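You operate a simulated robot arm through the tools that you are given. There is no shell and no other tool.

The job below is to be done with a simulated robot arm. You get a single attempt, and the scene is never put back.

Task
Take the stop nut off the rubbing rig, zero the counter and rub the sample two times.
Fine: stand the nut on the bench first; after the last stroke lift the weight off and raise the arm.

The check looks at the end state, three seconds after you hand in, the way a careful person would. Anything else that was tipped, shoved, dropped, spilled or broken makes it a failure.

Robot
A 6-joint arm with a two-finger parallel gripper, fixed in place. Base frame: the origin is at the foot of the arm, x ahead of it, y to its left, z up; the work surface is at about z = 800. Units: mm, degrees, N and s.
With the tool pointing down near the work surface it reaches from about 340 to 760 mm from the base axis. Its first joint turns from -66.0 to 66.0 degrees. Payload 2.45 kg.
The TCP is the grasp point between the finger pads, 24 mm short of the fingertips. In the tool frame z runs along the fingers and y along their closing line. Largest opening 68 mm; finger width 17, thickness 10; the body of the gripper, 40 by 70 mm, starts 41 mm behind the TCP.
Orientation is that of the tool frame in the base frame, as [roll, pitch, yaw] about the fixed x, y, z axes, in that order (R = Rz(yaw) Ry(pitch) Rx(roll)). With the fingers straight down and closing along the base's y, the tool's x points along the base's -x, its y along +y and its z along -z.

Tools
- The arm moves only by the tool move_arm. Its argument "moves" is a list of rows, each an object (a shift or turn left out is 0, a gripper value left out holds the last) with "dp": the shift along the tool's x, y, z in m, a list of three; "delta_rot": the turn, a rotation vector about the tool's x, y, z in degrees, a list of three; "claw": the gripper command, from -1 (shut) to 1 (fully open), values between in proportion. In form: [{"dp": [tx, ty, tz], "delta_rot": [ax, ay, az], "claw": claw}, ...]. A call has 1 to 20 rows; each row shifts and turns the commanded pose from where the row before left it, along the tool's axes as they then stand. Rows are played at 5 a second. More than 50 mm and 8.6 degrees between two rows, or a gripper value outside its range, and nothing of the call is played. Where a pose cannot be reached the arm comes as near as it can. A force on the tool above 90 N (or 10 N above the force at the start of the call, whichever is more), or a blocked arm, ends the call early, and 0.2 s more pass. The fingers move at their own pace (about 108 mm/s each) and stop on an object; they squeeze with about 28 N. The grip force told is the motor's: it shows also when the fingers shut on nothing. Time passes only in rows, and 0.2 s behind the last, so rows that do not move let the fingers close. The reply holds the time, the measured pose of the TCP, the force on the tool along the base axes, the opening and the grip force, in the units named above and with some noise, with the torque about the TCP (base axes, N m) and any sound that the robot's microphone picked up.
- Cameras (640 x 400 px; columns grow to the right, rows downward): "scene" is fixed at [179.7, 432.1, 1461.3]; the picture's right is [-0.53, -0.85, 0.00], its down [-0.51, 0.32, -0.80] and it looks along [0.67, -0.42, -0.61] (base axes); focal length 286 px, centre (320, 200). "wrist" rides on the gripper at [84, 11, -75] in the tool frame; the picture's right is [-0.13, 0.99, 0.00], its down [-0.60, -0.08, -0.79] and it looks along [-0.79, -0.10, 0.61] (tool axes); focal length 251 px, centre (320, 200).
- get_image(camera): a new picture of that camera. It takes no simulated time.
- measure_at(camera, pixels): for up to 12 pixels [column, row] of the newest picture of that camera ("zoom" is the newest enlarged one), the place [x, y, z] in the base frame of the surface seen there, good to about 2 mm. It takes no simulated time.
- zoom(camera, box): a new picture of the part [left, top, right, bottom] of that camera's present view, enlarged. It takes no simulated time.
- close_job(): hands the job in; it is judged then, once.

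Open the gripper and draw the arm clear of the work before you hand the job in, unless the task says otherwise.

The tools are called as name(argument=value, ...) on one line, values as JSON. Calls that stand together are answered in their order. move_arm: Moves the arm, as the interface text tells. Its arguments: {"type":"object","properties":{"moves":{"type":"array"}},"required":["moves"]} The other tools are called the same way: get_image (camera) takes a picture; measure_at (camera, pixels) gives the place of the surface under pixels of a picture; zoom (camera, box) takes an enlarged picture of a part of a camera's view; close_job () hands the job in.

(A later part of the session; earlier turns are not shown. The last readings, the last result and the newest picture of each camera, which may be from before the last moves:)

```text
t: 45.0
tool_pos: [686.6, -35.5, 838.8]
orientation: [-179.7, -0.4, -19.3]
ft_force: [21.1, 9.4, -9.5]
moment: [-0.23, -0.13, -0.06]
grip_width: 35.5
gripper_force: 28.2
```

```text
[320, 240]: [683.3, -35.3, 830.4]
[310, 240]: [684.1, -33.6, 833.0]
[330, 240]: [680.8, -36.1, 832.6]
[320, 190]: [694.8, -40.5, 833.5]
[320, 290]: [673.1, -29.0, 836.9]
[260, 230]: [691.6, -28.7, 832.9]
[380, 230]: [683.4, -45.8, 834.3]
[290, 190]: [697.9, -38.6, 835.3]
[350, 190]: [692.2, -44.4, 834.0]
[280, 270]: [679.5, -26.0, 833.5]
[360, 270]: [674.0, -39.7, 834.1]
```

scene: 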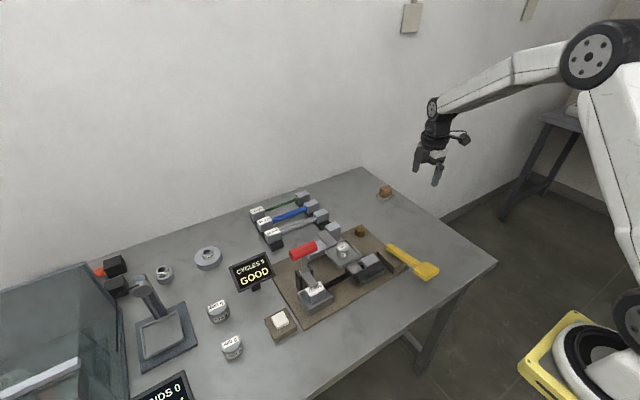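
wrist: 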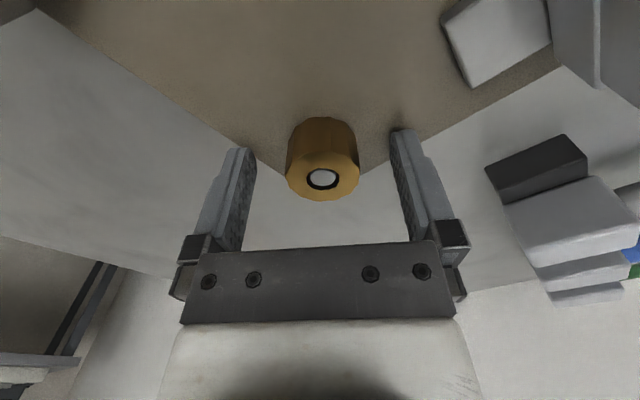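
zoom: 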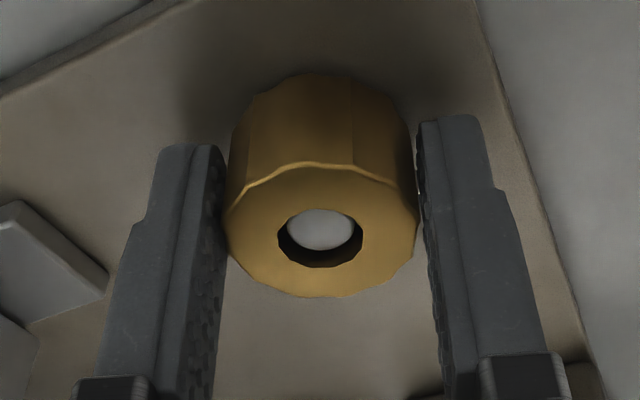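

Nut top is ≈834.3 and the stud is now visibly recessed: roughly 2.8 mm per turn. I continue ratcheting: open, turn back 153° clockwise, re-grip, and unscrew 153° with matching lift.

move_arm(moves=[{"claw": 0.6}, {"delta_rot": [0, 0, 8.5]}, {"delta_rot": [0, 0, 8.5]}, {"delta_rot": [0, 0, 8.5]}, {"delta_rot": [0, 0, 8.5]}, {"delta_rot": [0, 0, 8.5]}, {"delta_rot": [0, 0, 8.5]}, {"delta_rot": [0, 0, 8.5]}, {"delta_rot": [0, 0, 8.5]}, {"delta_rot": [0, 0, 8.5]}, {"delta_rot": [0, 0, 8.5]}, {"delta_rot": [0, 0, 8.5]}, {"delta_rot": [0, 0, 8.5]}, {"delta_rot": [0, 0, 8.5]}, {"delta_rot": [0, 0, 8.5]}, {"delta_rot": [0, 0, 8.5]}, {"delta_rot": [0, 0, 8.5]}, {"delta_rot": [0, 0, 8.5]}, {"delta_rot": [0, 0, 8.5]}, {"dp": [0, 0, 0]}])

get_image(camera="wrist")

```text
t: 49.2
tool_pos: [684.9, -37.4, 838.5]
orientation: [179.9, 0.2, -172.7]
ft_force: [-0.5, 0.2, -0.4]
moment: [-0.01, 0.03, -0.02]
grip_width: 54.5
gripper_force: 0.3
```

```text
taken
```

wrist: 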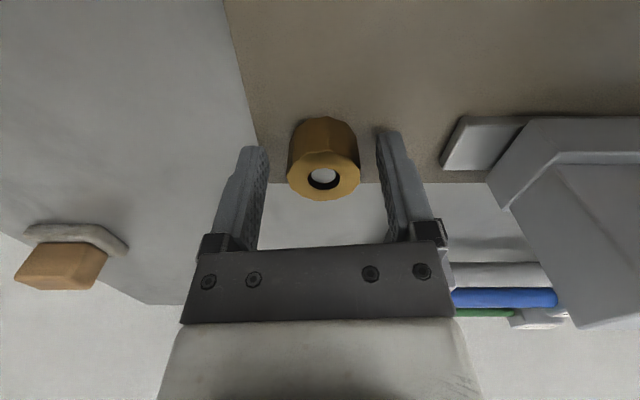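

The nut sits ~1.5 mm toward tool +y and slightly +x of the axis; I correct that, re-grip, and unscrew 136°.

move_arm(moves=[{"dp": [-0.0008, 0.0014, 0]}, {"claw": -1}, {"claw": -1}, {"dp": [0, 0, -7e-05], "delta_rot": [0, 0, -8.5]}, {"dp": [0, 0, -7e-05], "delta_rot": [0, 0, -8.5]}, {"dp": [0, 0, -7e-05], "delta_rot": [0, 0, -8.5]}, {"dp": [0, 0, -7e-05], "delta_rot": [0, 0, -8.5]}, {"dp": [0, 0, -7e-05], "delta_rot": [0, 0, -8.5]}, {"dp": [0, 0, -7e-05], "delta_rot": [0, 0, -8.5]}, {"dp": [0, 0, -7e-05], "delta_rot": [0, 0, -8.5]}, {"dp": [0, 0, -7e-05], "delta_rot": [0, 0, -8.5]}, {"dp": [0, 0, -7e-05], "delta_rot": [0, 0, -8.5]}, {"dp": [0, 0, -7e-05], "delta_rot": [0, 0, -8.5]}, {"dp": [0, 0, -7e-05], "delta_rot": [0, 0, -8.5]}, {"dp": [0, 0, -7e-05], "delta_rot": [0, 0, -8.5]}, {"dp": [0, 0, -7e-05], "delta_rot": [0, 0, -8.5]}, {"dp": [0, 0, -7e-05], "delta_rot": [0, 0, -8.5]}, {"dp": [0, 0, -7e-05], "delta_rot": [0, 0, -8.5]}, {"dp": [0, 0, -7e-05], "delta_rot": [0, 0, -8.5]}, {"dp": [0, 0, 0]}])

zoom(camera="wrist", box=[240, 90, 400, 240])

```text
t: 53.4
tool_pos: [684.9, -34.5, 840.7]
orientation: [-179.8, -0.2, -36.4]
ft_force: [-0.5, 0.7, -0.1]
moment: [-0.04, 0.0, 0.01]
grip_width: 35.7
gripper_force: 27.9
```

```text
2.67 times, centred on (320, 165) of wrist
```

zoom: 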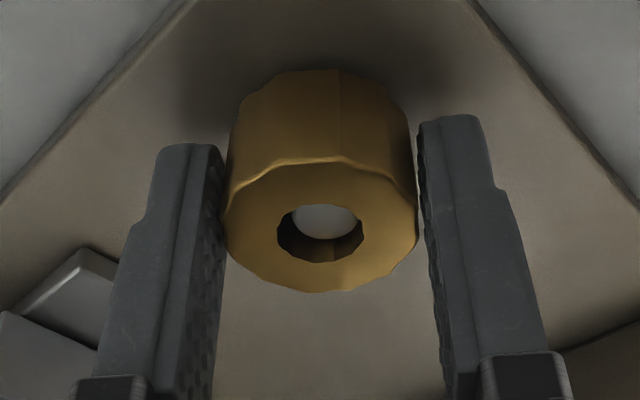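

All forces are now about zero, suggesting the thread let go. I lift slowly 4 mm as a test.

move_arm(moves=[{"dp": [0, 0, -0.001]}, {"dp": [0, 0, -0.001]}, {"dp": [0, 0, -0.001]}, {"dp": [0, 0, -0.001]}, {"dp": [0, 0, 0]}])

zoom(camera="wrist", box=[240, 90, 400, 240])

```text
t: 54.6
tool_pos: [684.6, -34.5, 844.6]
orientation: [-179.8, -0.1, -36.5]
ft_force: [0.3, 1.0, -0.5]
moment: [-0.01, 0.0, -0.04]
grip_width: 35.8
gripper_force: 27.8
```

```text
2.67 times, centred on (320, 165) of wrist
```

zoom: 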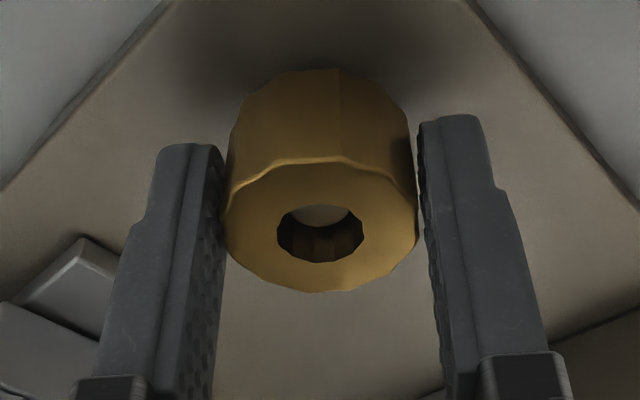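

The nut is free (no resistance). I lift 45 mm and carry it to the clear bench spot near (650,-145).

move_arm(moves=[{"dp": [0, 0, -0.008]}, {"dp": [0, 0, -0.012]}, {"dp": [0, 0, -0.015]}, {"dp": [0, 0, -0.01]}, {"dp": [0.0075, 0.0219, 0]}, {"dp": [0.0075, 0.0219, 0]}, {"dp": [0.0075, 0.0219, 0]}, {"dp": [0.0075, 0.0219, 0]}, {"dp": [0.0075, 0.0219, 0]}, {"dp": [0, 0, 0]}])

get_image(camera="wrist")

get_image(camera="scene")

measure_at(camera="wrist", pixels=[[320, 196], [300, 180], [340, 180], [320, 165], [320, 140], [320, 100], [200, 100], [400, 60]])

```text
t: 56.8
tool_pos: [649.9, -145.2, 886.5]
orientation: [-179.8, -0.1, -36.4]
ft_force: [-0.5, -0.7, -0.5]
moment: [-0.04, -0.01, 0.0]
grip_width: 35.7
gripper_force: 28.4
```

```text
taken
```

wrist: 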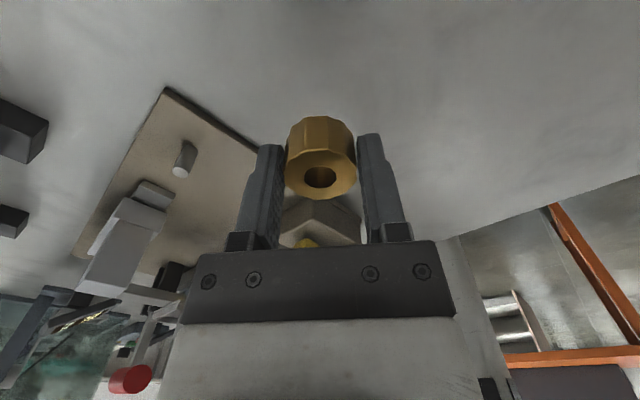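

```text
taken
```

scene: 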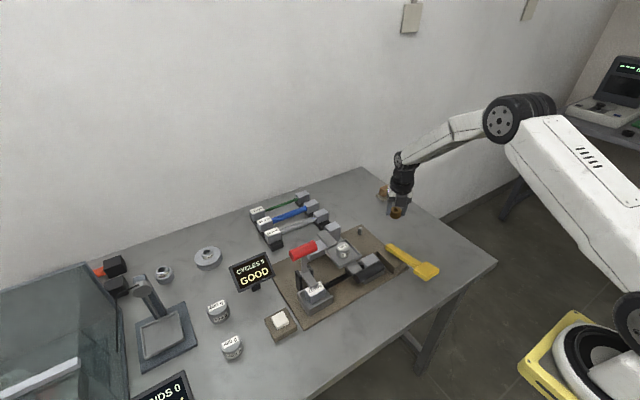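

```text
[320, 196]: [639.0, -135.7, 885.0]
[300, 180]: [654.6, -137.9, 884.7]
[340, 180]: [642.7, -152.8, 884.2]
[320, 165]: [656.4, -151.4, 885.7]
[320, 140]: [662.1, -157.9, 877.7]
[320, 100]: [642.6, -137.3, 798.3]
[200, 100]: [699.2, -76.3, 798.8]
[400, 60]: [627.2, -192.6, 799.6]
```

Nut top is 1.7 mm below the TCP, so it touches the bench at TCP z≈825. I go down to ≈828.5 first.

move_arm(moves=[{"dp": [0, 0, 0.02]}, {"dp": [0, 0, 0.02]}, {"dp": [0, 0, 0.012]}, {"dp": [0, 0, 0.006]}, {"dp": [0, 0, 0]}])

move_arm(moves=[{"dp": [0, 0, 0.001]}, {"dp": [0, 0, 0.001]}, {"dp": [0, 0, 0]}])

```text
t: 58.0
tool_pos: [650.2, -144.5, 829.4]
orientation: [-179.8, -0.1, -36.5]
ft_force: [0.4, 0.0, 0.4]
moment: [0.01, -0.01, 0.0]
grip_width: 35.8
gripper_force: 28.2
```

```text
t: 58.8
tool_pos: [650.0, -144.3, 827.9]
orientation: [-179.8, 0.0, -36.5]
ft_force: [0.6, -0.2, -0.8]
moment: [0.02, 0.03, 0.03]
grip_width: 35.8
gripper_force: 27.8
```

No contact yet (Fz ≈ -0.8). I step down 3 mm more in small steps.

move_arm(moves=[{"dp": [0, 0, 0.0007]}, {"dp": [0, 0, 0.0007]}, {"dp": [0, 0, 0.0006]}, {"dp": [0, 0, 0]}])

```text
t: 59.8
tool_pos: [651.7, -145.2, 826.7]
orientation: [-179.8, -0.1, -36.5]
ft_force: [-3.2, 2.3, 10.1]
moment: [-0.01, 0.22, -0.01]
grip_width: 35.8
gripper_force: 28.3
```

Contact at Fz +10; I ease off 0.7 mm, open the fingers, and look.

move_arm(moves=[{"dp": [0, 0, -0.0007]}, {"claw": 0.2}, {"claw": 0.4}, {"claw": 0.6}, {"dp": [0, 0, 0]}])

get_image(camera="wrist")

```text
t: 61.0
tool_pos: [649.7, -146.1, 826.3]
orientation: [-179.8, -0.1, -36.5]
ft_force: [-0.1, 0.6, 0.2]
moment: [0.0, 0.01, 0.01]
grip_width: 54.2
gripper_force: 0.0
```

```text
taken
```

wrist: 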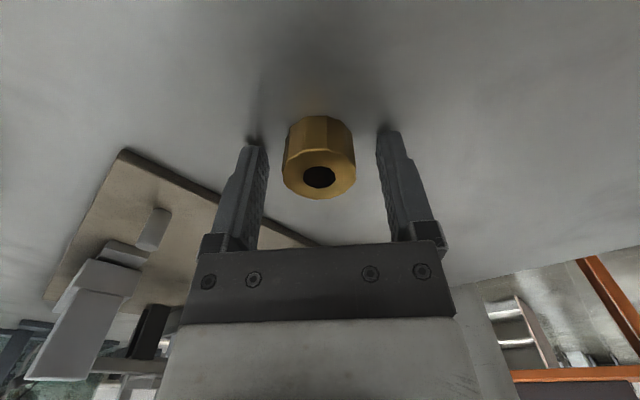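

The nut stands alone on the bench. I rise straight up, then turn to yaw 180 for the counter button.

move_arm(moves=[{"dp": [0, 0, -0.02]}, {"dp": [0, 0, -0.04]}, {"dp": [0, 0, -0.045]}, {"dp": [0, 0, -0.045]}, {"dp": [0, 0, -0.045]}, {"dp": [0, 0, -0.02]}, {"delta_rot": [0, 0, 8.5]}, {"delta_rot": [0, 0, 8.5]}, {"delta_rot": [0, 0, 8.5]}, {"delta_rot": [0, 0, 8.5]}, {"delta_rot": [0, 0, 8.5]}, {"delta_rot": [0, 0, 8.5]}, {"delta_rot": [0, 0, 8.5]}, {"delta_rot": [0, 0, 8.5]}, {"delta_rot": [0, 0, 8.5]}, {"delta_rot": [0, 0, 8.5]}, {"delta_rot": [0, 0, 8.5]}, {"delta_rot": [0, 0, 8.5]}])

get_image(camera="scene")

```text
t: 64.8
tool_pos: [649.7, -146.4, 1041.0]
orientation: [-179.8, 0.3, -138.6]
ft_force: [-0.1, -0.3, 0.6]
moment: [-0.01, -0.04, -0.01]
grip_width: 54.5
gripper_force: 0.1
```

```text
taken
```

scene: 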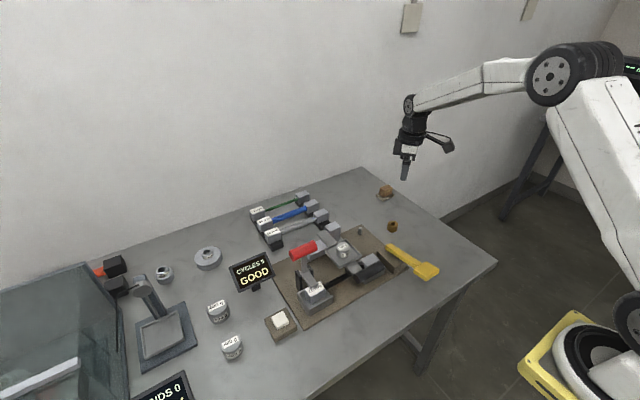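

The nut stands upright at (392,226) in the scene. I finish the yaw to 180 and travel at z≈1040 to above the button near (534,320).

move_arm(moves=[{"delta_rot": [0, 0, 8.28]}, {"delta_rot": [0, 0, 8.28]}, {"delta_rot": [0, 0, 8.28]}, {"delta_rot": [0, 0, 8.28]}, {"delta_rot": [0, 0, 8.28]}, {"dp": [0.0116, 0.0388, 0]}, {"dp": [0.0116, 0.0388, 0]}, {"dp": [0.0116, 0.0388, 0]}, {"dp": [0.0116, 0.0388, 0]}, {"dp": [0.0116, 0.0388, 0]}, {"dp": [0.0116, 0.0388, 0]}, {"dp": [0.0116, 0.0388, 0]}, {"dp": [0.0116, 0.0388, 0]}, {"dp": [0.0116, 0.0388, 0]}, {"dp": [0.0116, 0.0388, 0]}, {"dp": [0, 0.0388, 0]}, {"dp": [0, 0.0388, 0]}, {"dp": [0, 0, 0.03]}, {"dp": [0, 0, 0.03], "claw": -1}, {"dp": [0, 0, 0.03]}])

get_image(camera="wrist")

get_image(camera="scene")

```text
t: 69.0
tool_pos: [534.1, 319.6, 951.0]
orientation: [180.0, 0.4, -179.8]
ft_force: [-0.8, -0.9, 0.8]
moment: [-0.02, 0.02, 0.02]
grip_width: 0.0
gripper_force: 23.5
```

```text
taken
```

wrist: 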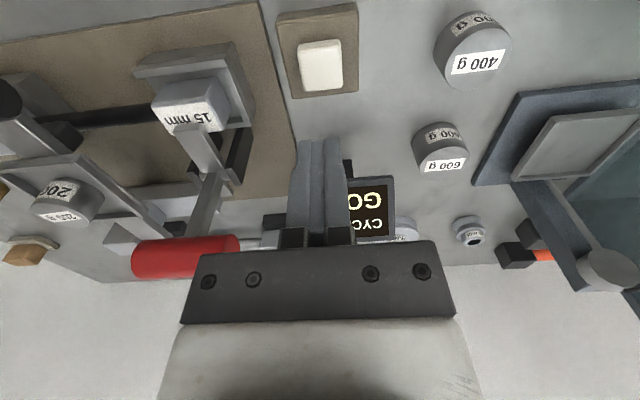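

```text
taken
```

scene: 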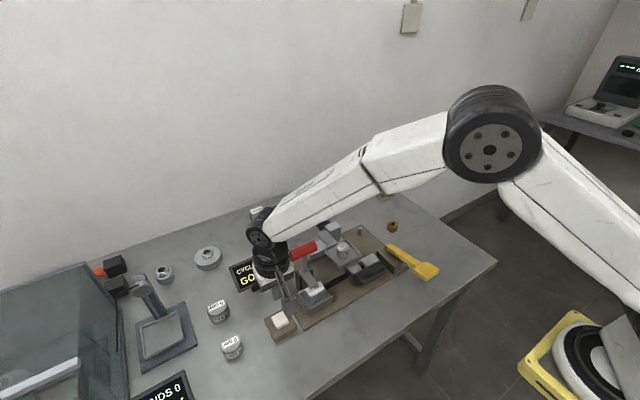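

The button is at (320,65) in the wrist view. I measure it and its box, the toggle lever, and the display.

measure_at(camera="wrist", pixels=[[320, 62], [303, 50], [337, 45], [307, 82], [340, 78], [290, 60], [350, 60], [318, 20], [205, 210], [140, 260], [235, 245], [215, 150]])

```text
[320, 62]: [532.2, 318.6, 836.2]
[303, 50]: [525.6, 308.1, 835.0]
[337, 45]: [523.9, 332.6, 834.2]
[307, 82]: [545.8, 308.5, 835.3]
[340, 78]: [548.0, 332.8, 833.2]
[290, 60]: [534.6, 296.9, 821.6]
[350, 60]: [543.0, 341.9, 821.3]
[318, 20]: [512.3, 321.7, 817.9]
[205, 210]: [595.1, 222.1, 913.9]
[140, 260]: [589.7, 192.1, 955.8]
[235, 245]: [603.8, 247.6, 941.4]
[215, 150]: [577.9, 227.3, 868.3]
```

Button centre ≈(535,320.5), top z≈835. I descend to tips ≈7 mm above it.

move_arm(moves=[{"dp": [-0.001, 0.001, 0.03]}, {"dp": [0, 0, 0.03]}, {"dp": [0, 0, 0.015]}, {"dp": [0, 0, 0.01]}, {"dp": [0, 0, 0]}])

move_arm(moves=[{"dp": [0, 0, 0.002]}, {"dp": [0, 0, 0.002]}, {"dp": [0, 0, 0.0015]}, {"dp": [0, 0, 0]}])

zoom(camera="scene", box=[210, 240, 330, 350])

```text
t: 70.2
tool_pos: [535.1, 321.4, 865.8]
orientation: [179.9, 0.1, -179.9]
ft_force: [0.3, 0.3, 0.0]
moment: [0.02, 0.04, -0.02]
grip_width: 0.0
gripper_force: 23.1
```

```text
t: 71.2
tool_pos: [535.8, 320.3, 861.5]
orientation: [180.0, 0.2, -179.9]
ft_force: [-0.4, 0.1, 0.6]
moment: [0.0, 0.0, -0.03]
grip_width: 0.1
gripper_force: 23.4
```

```text
3.64 times, centred on (270, 295) of scene
```

zoom: 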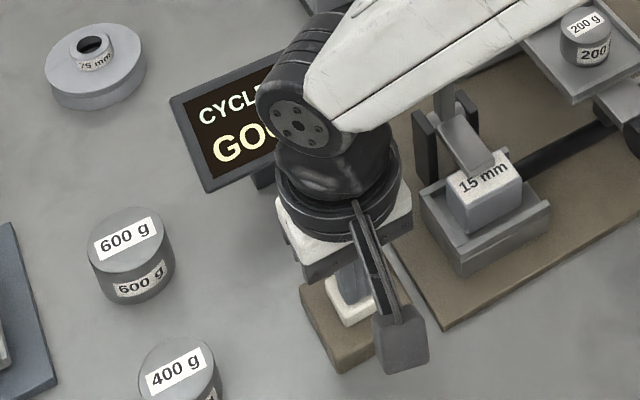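

No contact yet; I press on in 1 mm steps and read the force and any sound.

move_arm(moves=[{"dp": [0, 0, 0.001]}, {"dp": [0, 0, 0.001]}, {"dp": [0, 0, 0.001]}, {"dp": [0, 0, 0]}])

```text
t: 72.2
tool_pos: [535.6, 322.2, 857.9]
orientation: [179.9, 0.2, -179.9]
ft_force: [0.5, 0.5, 1.8]
moment: [0.03, 0.04, -0.03]
grip_width: 0.0
gripper_force: 23.7
```

Light contact (Fz ≈1.8). I press 3 mm further.

move_arm(moves=[{"dp": [0, 0, 0.001]}, {"dp": [0, 0, 0.001]}, {"dp": [0, 0, 0.001]}, {"dp": [0, 0, 0]}])

get_image(camera="wrist")

```text
t: 73.2
tool_pos: [533.8, 321.2, 855.8]
orientation: [179.8, 0.2, -180.0]
ft_force: [1.7, -0.2, 2.7]
moment: [0.02, -0.01, 0.02]
grip_width: 0.2
gripper_force: 23.3
heard: click
```

```text
taken
```

wrist: 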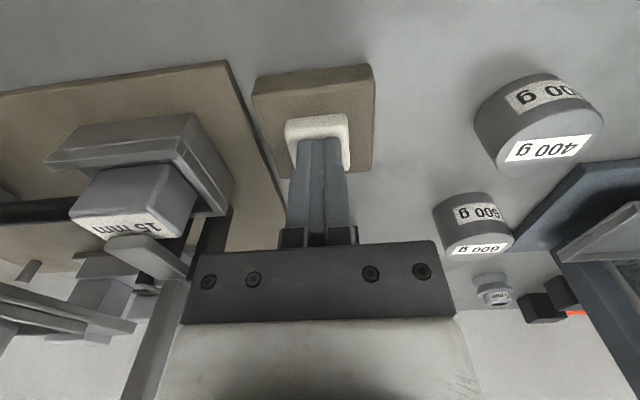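

A click was heard. I rise straight off the button to z≈1000 and read the display.

move_arm(moves=[{"dp": [0, 0, -0.005]}, {"dp": [0, 0, -0.03]}, {"dp": [0, 0, -0.045]}, {"dp": [0, 0, -0.045]}, {"dp": [0, 0, -0.045]}, {"dp": [0, 0, -0.02]}, {"dp": [0.03, -0.03, 0]}, {"dp": [0.03, -0.04, 0]}, {"dp": [0.03, -0.04, 0]}, {"dp": [0.0, 0, 0]}])

get_image(camera="scene")

get_image(camera="wrist")

```text
t: 75.4
tool_pos: [443.0, 207.6, 1043.9]
orientation: [179.9, 0.0, -179.9]
ft_force: [-0.2, 0.6, -0.1]
moment: [0.02, 0.02, -0.02]
grip_width: 0.0
gripper_force: 23.1
```

```text
taken
```

scene: 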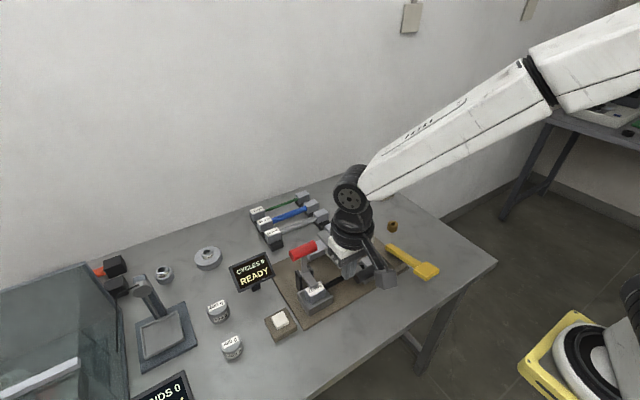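

```text
taken
```

wrist: 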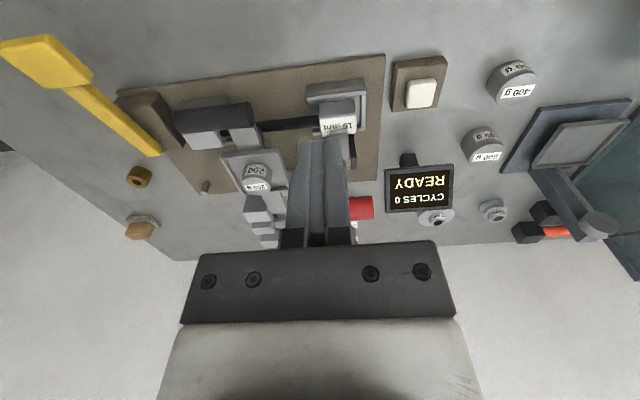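

The counter shows "CYCLES 0 READY". Next I study the handle: move to about (410, 95, 1010) with open fingers for a clear view.

move_arm(moves=[{"dp": [0.01, -0.035, 0.01], "claw": 1}, {"dp": [0.01, -0.035, 0.01]}, {"dp": [0.01, -0.04, 0.01]}, {"dp": [0, 0, 0]}])

get_image(camera="wrist")

zoom(camera="wrist", box=[240, 60, 420, 180])

```text
t: 76.4
tool_pos: [414.1, 100.6, 1014.1]
orientation: [179.9, 0.2, -179.9]
ft_force: [0.2, -0.1, 0.2]
moment: [0.01, 0.0, 0.01]
grip_width: 68.0
gripper_force: 0.0
```

```text
taken
```

wrist: 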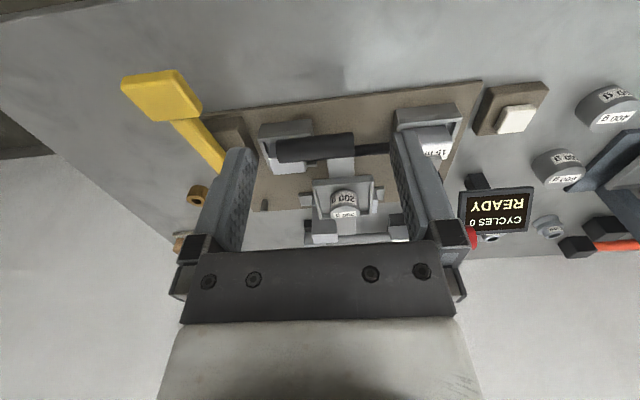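

```text
3.33 times, centred on (330, 120) of wrist
```

zoom: 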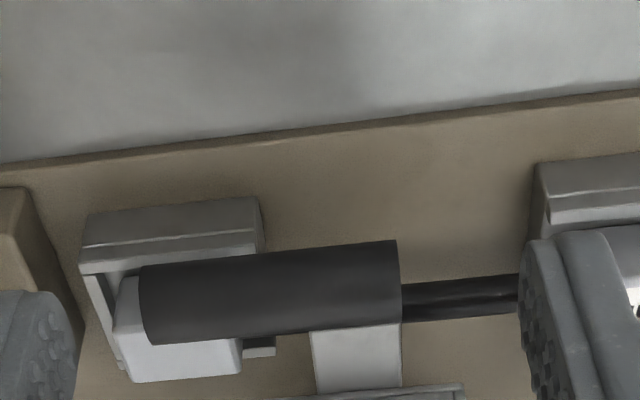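

I measure the handle's ends and edges, the arm and bar beneath it.

measure_at(camera="zoom", pixels=[[150, 300], [390, 280], [270, 262], [270, 295], [270, 325], [155, 275], [155, 335], [385, 250], [385, 315], [460, 300], [355, 355], [190, 355]])

measure_at(camera="wrist", pixels=[[315, 180], [374, 180], [320, 215], [343, 213], [345, 195], [262, 205], [265, 140], [220, 130], [345, 183], [365, 205]])

```text
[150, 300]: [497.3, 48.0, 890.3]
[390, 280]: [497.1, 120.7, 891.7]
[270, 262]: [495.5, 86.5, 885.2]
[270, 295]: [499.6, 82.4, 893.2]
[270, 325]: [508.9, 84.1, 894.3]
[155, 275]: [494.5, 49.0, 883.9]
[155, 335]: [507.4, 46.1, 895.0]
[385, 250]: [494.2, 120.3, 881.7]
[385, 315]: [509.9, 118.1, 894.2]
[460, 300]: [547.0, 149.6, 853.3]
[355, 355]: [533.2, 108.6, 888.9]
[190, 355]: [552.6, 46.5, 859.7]
```

```text
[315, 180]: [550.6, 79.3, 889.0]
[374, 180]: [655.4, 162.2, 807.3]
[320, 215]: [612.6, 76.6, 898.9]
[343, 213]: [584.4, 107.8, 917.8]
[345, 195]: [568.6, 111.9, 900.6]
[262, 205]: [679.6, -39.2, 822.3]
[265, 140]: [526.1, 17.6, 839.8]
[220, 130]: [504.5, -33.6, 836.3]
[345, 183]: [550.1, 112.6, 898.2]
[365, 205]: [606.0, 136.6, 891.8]
```

Handle: y 45–123, axis ≈(507.5, z≈881), radius ≈13.5; free gap for the rear finger is y≈64–95. I rotate to yaw -90 and go above (507.5, 80) at z≈960 with the fingers at 44 mm.

move_arm(moves=[{"delta_rot": [0, 0, -8.18], "claw": 0.3}, {"delta_rot": [0, 0, -8.18]}, {"delta_rot": [0, 0, -8.18]}, {"delta_rot": [0, 0, -8.18]}, {"delta_rot": [0, 0, -8.18]}, {"delta_rot": [0, 0, -8.18]}, {"delta_rot": [0, 0, -8.18]}, {"delta_rot": [0, 0, -8.18]}, {"delta_rot": [0, 0, -8.18]}, {"delta_rot": [0, 0, -8.18]}, {"delta_rot": [0, 0, -8.2]}, {"dp": [0.007, -0.0312, 0.015]}, {"dp": [0.007, -0.0311, 0.015]}, {"dp": [0.0066, -0.0311, 0.015]}, {"dp": [0, 0, 0.01]}, {"dp": [0, 0, 0]}])

get_image(camera="wrist")

zoom(camera="scene", box=[270, 190, 430, 310])

```text
t: 79.8
tool_pos: [508.6, 79.7, 959.5]
orientation: [-179.9, 0.1, -89.9]
ft_force: [0.3, 0.5, -0.1]
moment: [0.01, -0.01, -0.01]
grip_width: 44.4
gripper_force: 0.1
```

```text
taken
```

wrist: 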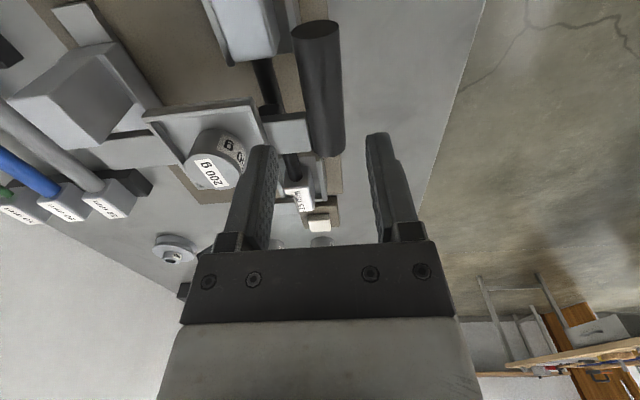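

```text
3.33 times, centred on (350, 250) of scene
```

zoom: 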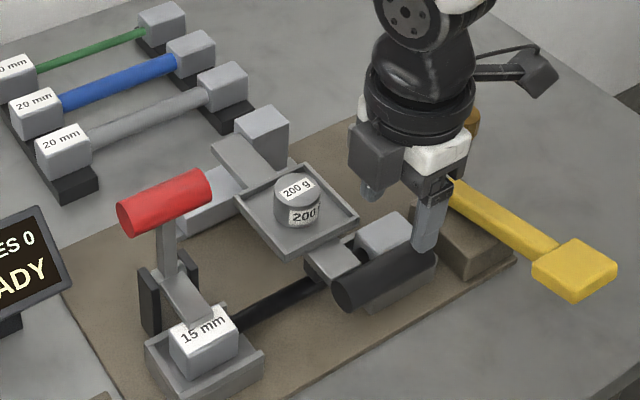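

I measure the handle again from directly above, with its edges at several places.

measure_at(camera="wrist", pixels=[[318, 90], [302, 90], [338, 90], [325, 90], [312, 130], [325, 130], [341, 130], [315, 28], [330, 150], [290, 130], [275, 100], [250, 45]])

zoom(camera="wrist", box=[200, 0, 360, 160])

```text
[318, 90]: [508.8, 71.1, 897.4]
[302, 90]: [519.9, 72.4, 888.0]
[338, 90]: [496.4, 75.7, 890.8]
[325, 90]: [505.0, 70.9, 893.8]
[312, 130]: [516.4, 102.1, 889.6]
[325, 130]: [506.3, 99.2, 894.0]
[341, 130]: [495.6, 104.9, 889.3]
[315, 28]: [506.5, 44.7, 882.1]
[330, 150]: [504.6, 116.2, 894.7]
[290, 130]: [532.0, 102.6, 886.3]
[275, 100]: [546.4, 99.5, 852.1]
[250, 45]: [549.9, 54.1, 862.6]
```

```text
2.50 times, centred on (280, 80) of wrist
```

zoom: 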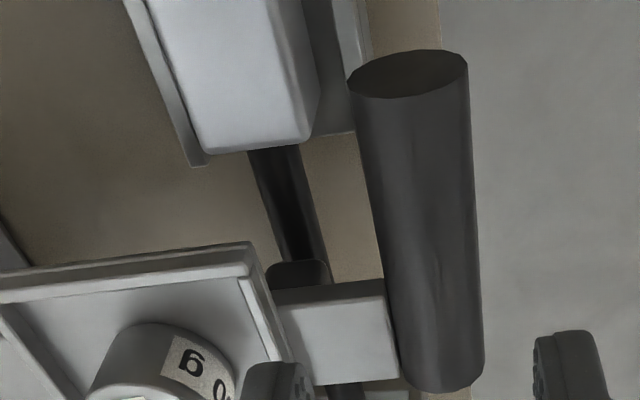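

Handle axis is x≈508, z≈882. I descend straight to TCP z≈888 and close.

move_arm(moves=[{"dp": [0, 0.0005, 0.025]}, {"dp": [0, 0, 0.025]}, {"dp": [0, 0, 0.015]}, {"dp": [0, 0, 0.0065]}, {"dp": [0, 0, 0]}, {"claw": -0.4}, {"claw": -1}, {"claw": -1}])

get_image(camera="wrist")

zoom(camera="scene", box=[230, 210, 430, 330])

```text
t: 81.6
tool_pos: [506.3, 79.8, 888.4]
orientation: [180.0, 0.0, -90.0]
ft_force: [-11.0, 0.7, 1.1]
moment: [-0.07, 0.15, -0.19]
grip_width: 25.6
gripper_force: 41.1
```

```text
taken
```

wrist: 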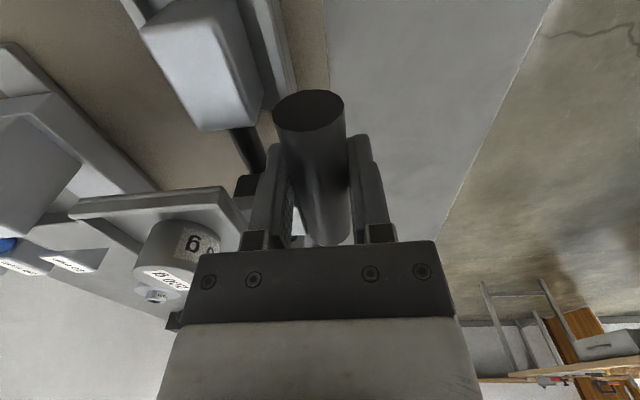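

```text
3.20 times, centred on (330, 270) of scene
```

zoom: 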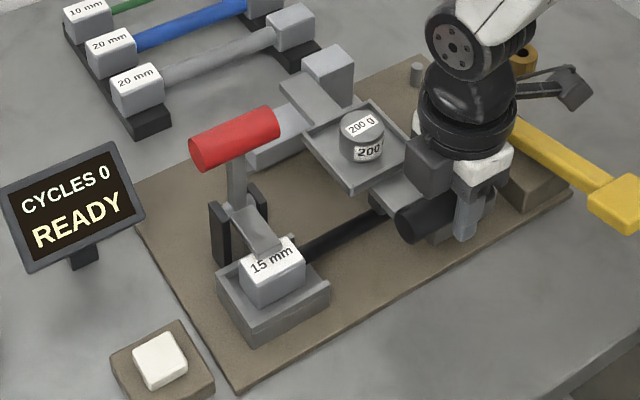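

Gripped at 25.6 mm with Fx -11; I relieve by 1 mm in -x, then draw the handle 10 mm in +y slowly and read forces.

move_arm(moves=[{"dp": [0, 0.001, 0]}, {"dp": [-0.002, 0, 0]}, {"dp": [-0.002, 0, 0]}, {"dp": [-0.002, 0, 0]}, {"dp": [-0.002, 0, 0]}, {"dp": [-0.002, 0, 0]}, {"dp": [0, 0, 0]}])

zoom(camera="scene", box=[230, 210, 430, 330])

```text
t: 83.2
tool_pos: [506.3, 90.3, 887.8]
orientation: [-179.8, 0.1, -89.9]
ft_force: [-3.0, -2.8, -4.0]
moment: [-0.22, 0.11, -0.28]
grip_width: 25.5
gripper_force: 40.7
```

```text
3.20 times, centred on (330, 270) of scene
```

zoom: 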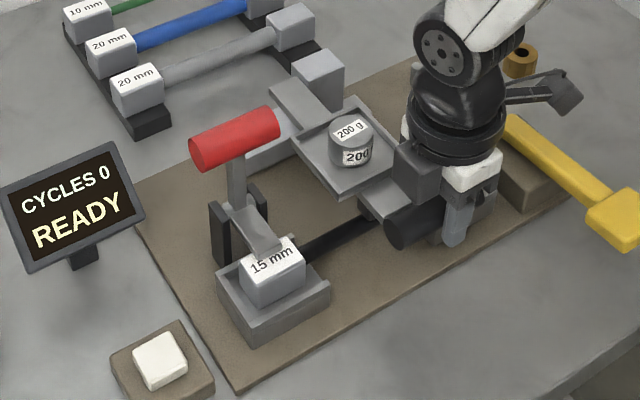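

The carriage slides with only ~3 N. I continue in +y by 30 mm at 3 mm per row.

move_arm(moves=[{"dp": [-0.003, 0, 0]}, {"dp": [-0.003, 0, 0]}, {"dp": [-0.003, 0, 0]}, {"dp": [-0.003, 0, 0]}, {"dp": [-0.003, 0, 0]}, {"dp": [-0.003, 0, 0]}, {"dp": [-0.003, 0, 0]}, {"dp": [-0.003, 0, 0]}, {"dp": [-0.003, 0, 0]}, {"dp": [-0.003, 0, 0]}, {"dp": [0, 0, 0]}])

zoom(camera="scene", box=[230, 210, 430, 330])

```text
t: 85.6
tool_pos: [505.9, 118.1, 886.8]
orientation: [-179.8, 0.0, -90.2]
ft_force: [4.1, -39.6, -3.7]
moment: [-0.23, 0.03, 0.09]
grip_width: 25.5
gripper_force: 40.9
```

```text
3.20 times, centred on (330, 270) of scene
```

zoom: 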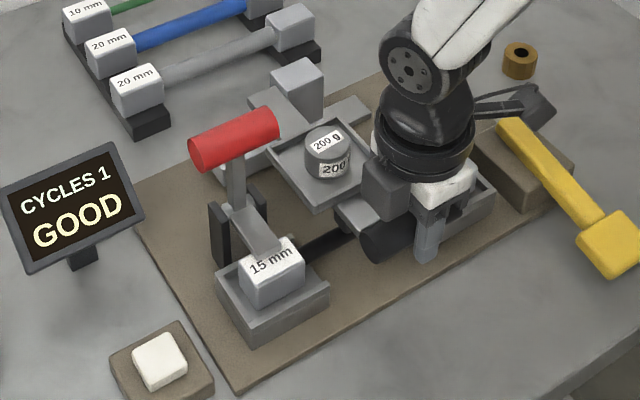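

The carriage met its stop at y≈118 (Fy -39.6) and the display shows "CYCLES 1 GOOD". I now draw back in -y by 25 mm, watching the counter.

move_arm(moves=[{"dp": [0.003, 0, 0]}, {"dp": [0.003, 0, 0]}, {"dp": [0.003, 0, 0]}, {"dp": [0.003, 0, 0]}, {"dp": [0.003, 0, 0]}, {"dp": [0.003, 0, 0]}, {"dp": [0.003, 0, 0]}, {"dp": [0.003, 0, 0]}, {"dp": [0, 0, 0]}])

zoom(camera="scene", box=[230, 210, 430, 330])

```text
t: 87.6
tool_pos: [506.7, 96.3, 887.3]
orientation: [-179.8, 0.1, -89.9]
ft_force: [-0.1, -3.8, -1.2]
moment: [0.2, -0.18, -0.08]
grip_width: 25.5
gripper_force: 41.0
```

```text
3.20 times, centred on (330, 270) of scene
```

zoom: 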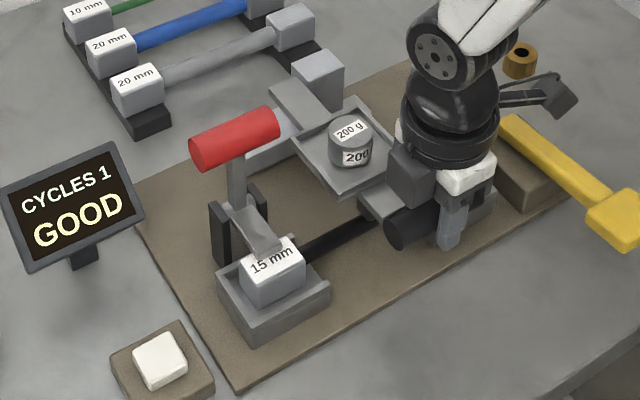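

Still "CYCLES 1". I continue back in -y by 12 mm in small steps.

move_arm(moves=[{"dp": [0.003, 0, 0]}, {"dp": [0.003, 0, 0]}, {"dp": [0.003, 0, 0]}, {"dp": [0.003, 0, 0]}, {"dp": [0.003, 0, 0]}, {"dp": [0, 0, 0]}])

zoom(camera="scene", box=[230, 210, 430, 330])

```text
t: 89.0
tool_pos: [506.8, 83.2, 887.7]
orientation: [-179.6, 0.0, -89.8]
ft_force: [-4.3, 39.3, -3.7]
moment: [0.33, 0.02, -0.23]
grip_width: 25.8
gripper_force: 40.8
```

```text
3.20 times, centred on (330, 270) of scene
```

zoom: 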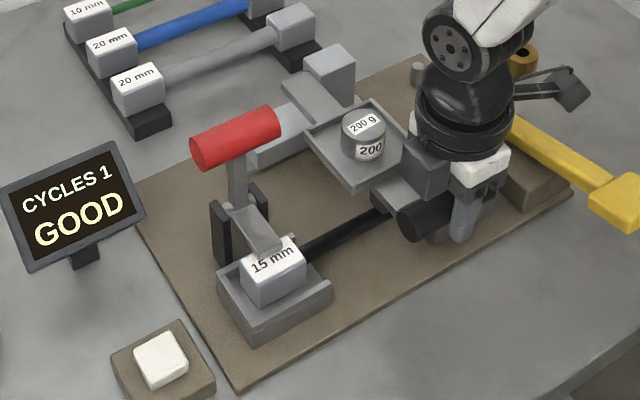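

The -y stop is reached (Fy +39) and the counter stays at 1, so it counts when the far end is reached. I make the second forward stroke in +y.

move_arm(moves=[{"dp": [-0.003, 0, 0]}, {"dp": [-0.003, 0, 0]}, {"dp": [-0.003, 0, 0]}, {"dp": [-0.003, 0, 0]}, {"dp": [-0.003, 0, 0]}, {"dp": [-0.003, 0, 0]}, {"dp": [-0.003, 0, 0]}, {"dp": [-0.003, 0, 0]}, {"dp": [-0.003, 0, 0]}, {"dp": [-0.003, 0, 0]}, {"dp": [-0.003, 0, 0]}, {"dp": [-0.003, 0, 0]}, {"dp": [-0.002, 0, 0]}, {"dp": [0, 0, 0]}])

zoom(camera="scene", box=[230, 210, 430, 330])

```text
t: 92.0
tool_pos: [506.9, 117.6, 889.4]
orientation: [-179.9, 0.0, -90.0]
ft_force: [9.4, -32.2, -1.4]
moment: [-0.6, -0.23, -0.2]
grip_width: 25.6
gripper_force: 41.1
```

```text
3.20 times, centred on (330, 270) of scene
```

zoom: 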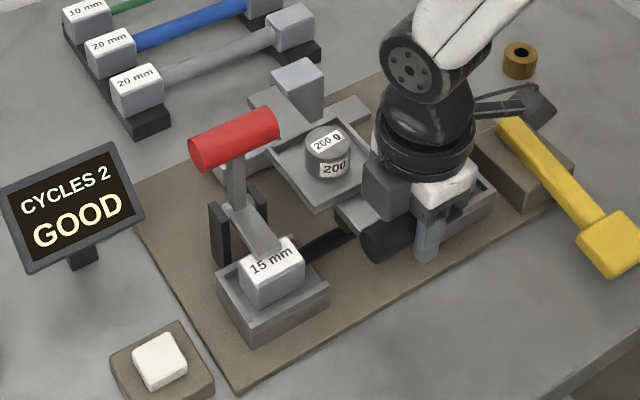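

The display shows "CYCLES 2 GOOD". I return the arm to its start side (clear of the red toggle handle), stopping just short of the stop.

move_arm(moves=[{"dp": [0.003, 0, 0]}, {"dp": [0.003, 0, 0]}, {"dp": [0.003, 0, 0]}, {"dp": [0.003, 0, 0]}, {"dp": [0.003, 0, 0]}, {"dp": [0.003, 0, 0]}, {"dp": [0.003, 0, 0]}, {"dp": [0.003, 0, 0]}, {"dp": [0.003, 0, 0]}, {"dp": [0.003, 0, 0]}, {"dp": [0.003, 0, 0]}, {"dp": [0.002, 0, 0]}, {"dp": [0, 0, 0]}])

zoom(camera="scene", box=[230, 210, 430, 330])

```text
t: 94.8
tool_pos: [507.2, 85.4, 888.6]
orientation: [-179.8, 0.1, -89.9]
ft_force: [3.8, 1.2, -2.5]
moment: [0.0, 0.07, -0.16]
grip_width: 25.3
gripper_force: 41.0
```

```text
3.20 times, centred on (330, 270) of scene
```

zoom: 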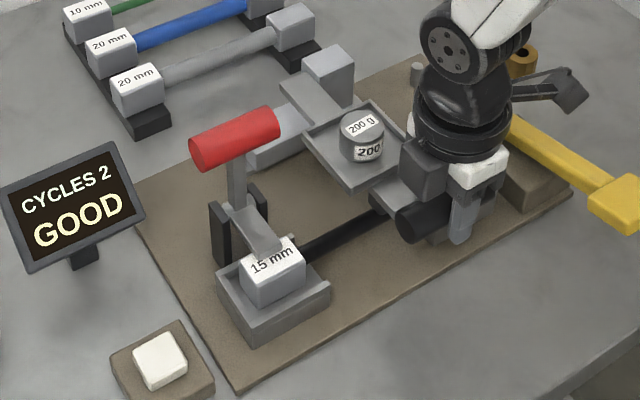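

Counter remains 2. I open the fingers to 44 mm and rise off the handle to z≈990.

move_arm(moves=[{"claw": 0.2}, {"claw": 0.3}, {"dp": [0, 0, 0]}, {"dp": [0, 0, -0.015]}, {"dp": [0, 0, -0.03]}, {"dp": [0, 0, -0.04]}, {"dp": [0, 0, -0.03]}, {"dp": [0, 0, 0]}])

get_image(camera="wrist")

zoom(camera="scene", box=[230, 210, 430, 330])

```text
t: 96.6
tool_pos: [507.4, 83.0, 1001.7]
orientation: [-179.8, 0.1, -89.9]
ft_force: [-0.3, -1.3, -0.7]
moment: [0.01, 0.01, 0.01]
grip_width: 44.1
gripper_force: 0.0
```

```text
taken
```

wrist: 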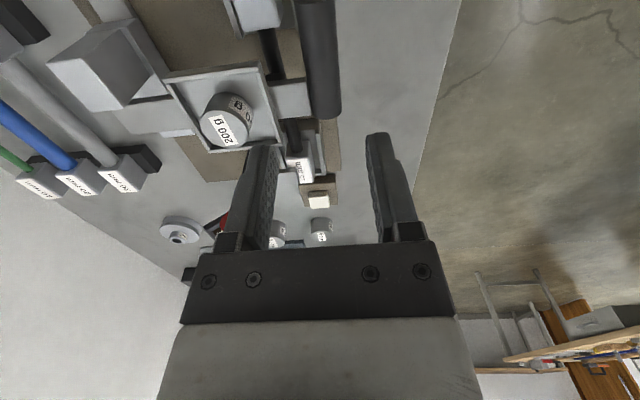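

```text
3.20 times, centred on (330, 270) of scene
```

zoom: 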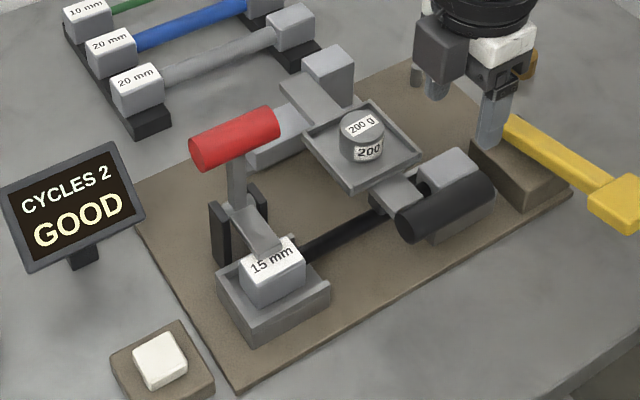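

The arm and weight rest undisturbed. I move above the weight near (584,108) at z≈1000 and look.

move_arm(moves=[{"dp": [-0.012, -0.038, 0], "claw": 1}, {"dp": [-0.013, -0.039, 0]}, {"dp": [0, 0, 0.02]}, {"dp": [0, 0, 0]}])

get_image(camera="wrist")

measure_at(camera="wrist", pixels=[[320, 110], [300, 110], [340, 110], [320, 90], [320, 130], [310, 80], [330, 80], [320, 60]])

```text
t: 97.6
tool_pos: [583.8, 107.7, 982.8]
orientation: [-179.8, 0.1, -89.9]
ft_force: [-0.4, 0.4, -0.4]
moment: [-0.01, -0.04, 0.02]
grip_width: 67.9
gripper_force: 0.1
```

```text
taken
```

wrist: 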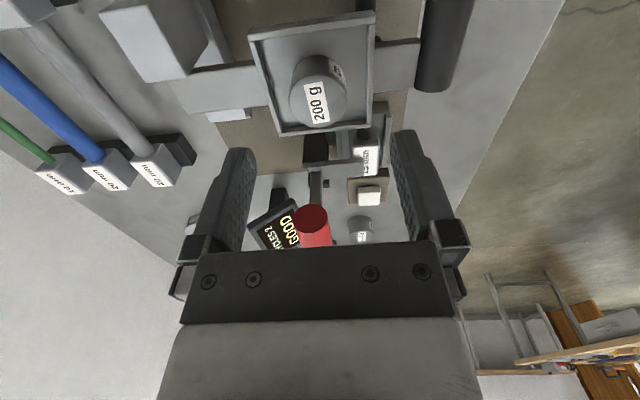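

```text
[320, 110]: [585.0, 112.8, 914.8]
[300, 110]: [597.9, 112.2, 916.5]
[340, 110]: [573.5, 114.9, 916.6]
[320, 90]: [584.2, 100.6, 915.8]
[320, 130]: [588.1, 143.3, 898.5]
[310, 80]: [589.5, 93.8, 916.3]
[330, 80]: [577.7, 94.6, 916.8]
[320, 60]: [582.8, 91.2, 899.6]
```

Weight: top z≈916, centre ≈(585.5,108.5), ~36 mm wide; tray rim z≈899. I descend to TCP z≈925.5 (tips ≈901.5, over the rim) and grip.

move_arm(moves=[{"dp": [-0.0008, -0.0015, 0.02]}, {"dp": [0, 0, 0.02]}, {"dp": [0, 0, 0.012]}, {"dp": [0, 0, 0.005]}, {"dp": [0, 0, 0]}, {"claw": 0.3}, {"claw": -1}, {"claw": -1}, {"claw": -1}])

get_image(camera="wrist")

```text
t: 99.6
tool_pos: [586.1, 109.3, 927.8]
orientation: [-179.8, 0.1, -89.9]
ft_force: [0.5, 0.0, -0.2]
moment: [0.02, -0.01, 0.01]
grip_width: 34.8
gripper_force: 28.0
```

```text
taken
```

wrist: 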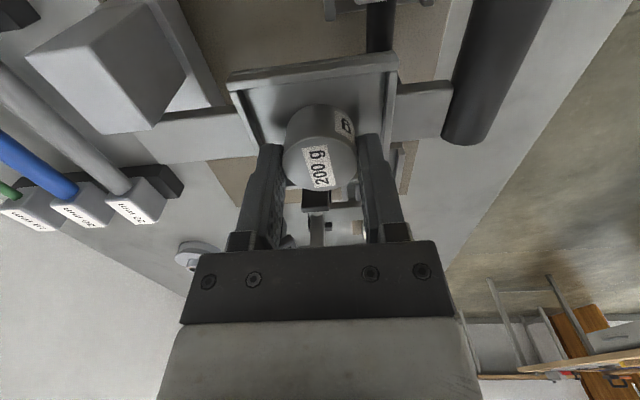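

Gripped at 34.8 mm. I lift slowly and check the weight comes free.

move_arm(moves=[{"dp": [0, 0, -0.003]}, {"dp": [0, 0, -0.005]}, {"dp": [0, 0, -0.01]}, {"dp": [0, 0, -0.015]}, {"dp": [0, 0, -0.02]}, {"dp": [0, 0, 0]}])

zoom(camera="scene", box=[230, 190, 430, 310])

get_image(camera="wrist")

measure_at(camera="wrist", pixels=[[320, 170], [310, 160], [335, 178]])

```text
t: 101.0
tool_pos: [583.8, 110.2, 979.8]
orientation: [-179.7, 0.2, -89.9]
ft_force: [0.1, -0.3, -1.8]
moment: [0.0, 0.02, -0.01]
grip_width: 35.0
gripper_force: 27.6
```

```text
3.20 times, centred on (330, 250) of scene
```

zoom: 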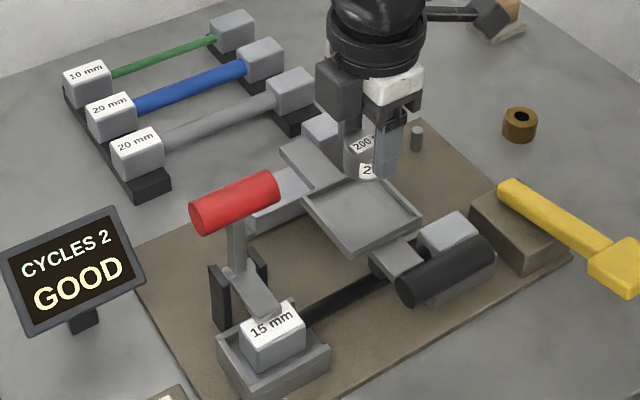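

```text
taken
```

wrist: 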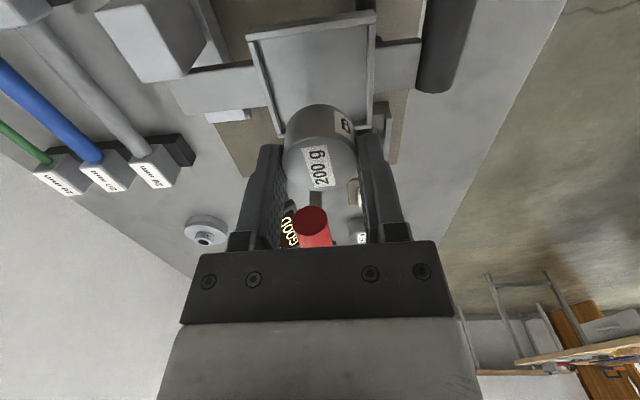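

```text
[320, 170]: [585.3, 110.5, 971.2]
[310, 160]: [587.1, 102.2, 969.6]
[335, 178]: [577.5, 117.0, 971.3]
```

The weight is lifted (Fz -1.8). I carry it in -y to about (590,-190) over free bench and measure bench and tray floor.

measure_at(camera="wrist", pixels=[[310, 60], [320, 80], [340, 60], [320, 45]])

move_arm(moves=[{"dp": [0.015, 0, 0]}, {"dp": [0.03, 0, 0]}, {"dp": [0.035, 0, 0]}, {"dp": [0.035, -0.001, 0]}, {"dp": [0.035, -0.001, 0]}, {"dp": [0.035, -0.001, 0]}, {"dp": [0.035, -0.001, 0]}, {"dp": [0.035, -0.001, 0]}, {"dp": [0.03, -0.001, 0]}, {"dp": [0.015, 0, 0]}, {"dp": [0, 0, 0]}])

get_image(camera="wrist")

measure_at(camera="wrist", pixels=[[320, 60], [320, 90], [250, 60], [390, 60], [320, 30], [320, 170]])

```text
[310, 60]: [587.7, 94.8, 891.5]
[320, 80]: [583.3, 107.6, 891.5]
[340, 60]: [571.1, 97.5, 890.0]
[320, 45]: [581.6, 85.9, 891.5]
```

```text
t: 103.4
tool_pos: [591.0, -190.3, 978.9]
orientation: [-179.9, 0.1, -89.9]
ft_force: [0.1, -0.1, -1.7]
moment: [-0.02, 0.0, 0.02]
grip_width: 34.8
gripper_force: 28.1
```

```text
taken
```

wrist: 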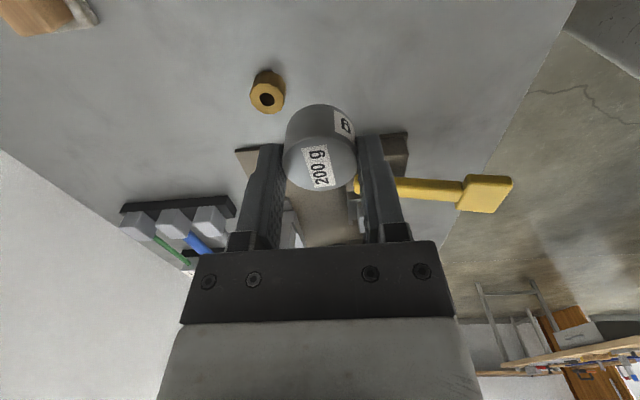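

```text
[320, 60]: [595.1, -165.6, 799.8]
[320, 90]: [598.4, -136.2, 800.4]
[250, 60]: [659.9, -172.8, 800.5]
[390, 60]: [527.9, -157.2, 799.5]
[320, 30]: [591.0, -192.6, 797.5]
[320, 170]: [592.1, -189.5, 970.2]
```

The bench below is clear (nut at (267,95) stays away). The weight's base is ~34 mm under the TCP; I lower to TCP z≈837.

move_arm(moves=[{"dp": [0, 0, 0.03]}, {"dp": [0, 0, 0.04]}, {"dp": [0, 0, 0.04]}, {"dp": [0, 0, 0.02]}, {"dp": [0, 0, 0.01]}, {"dp": [0, 0, 0.002]}, {"dp": [0, 0, 0]}])

move_arm(moves=[{"dp": [0, 0, 0.001]}, {"dp": [0, 0, 0.0007]}, {"dp": [0, 0, 0]}])

```text
t: 105.0
tool_pos: [591.4, -189.9, 836.0]
orientation: [-179.8, 0.0, -89.9]
ft_force: [0.1, 0.0, -1.5]
moment: [0.02, 0.02, 0.02]
grip_width: 34.9
gripper_force: 27.7
```

```text
t: 105.8
tool_pos: [592.2, -190.6, 835.5]
orientation: [-179.8, 0.2, -89.9]
ft_force: [-0.6, -0.5, -2.4]
moment: [0.01, 0.03, 0.01]
grip_width: 35.2
gripper_force: 27.4
```

Not in contact yet; I keep stepping down gently.

move_arm(moves=[{"dp": [0, 0, 0.0007]}, {"dp": [0, 0, 0.0007]}, {"dp": [0, 0, 0]}])

```text
t: 106.6
tool_pos: [591.5, -189.9, 835.2]
orientation: [-179.7, 0.0, -89.9]
ft_force: [-1.1, 2.0, 9.1]
moment: [0.09, 0.19, 0.01]
grip_width: 34.9
gripper_force: 28.3
```

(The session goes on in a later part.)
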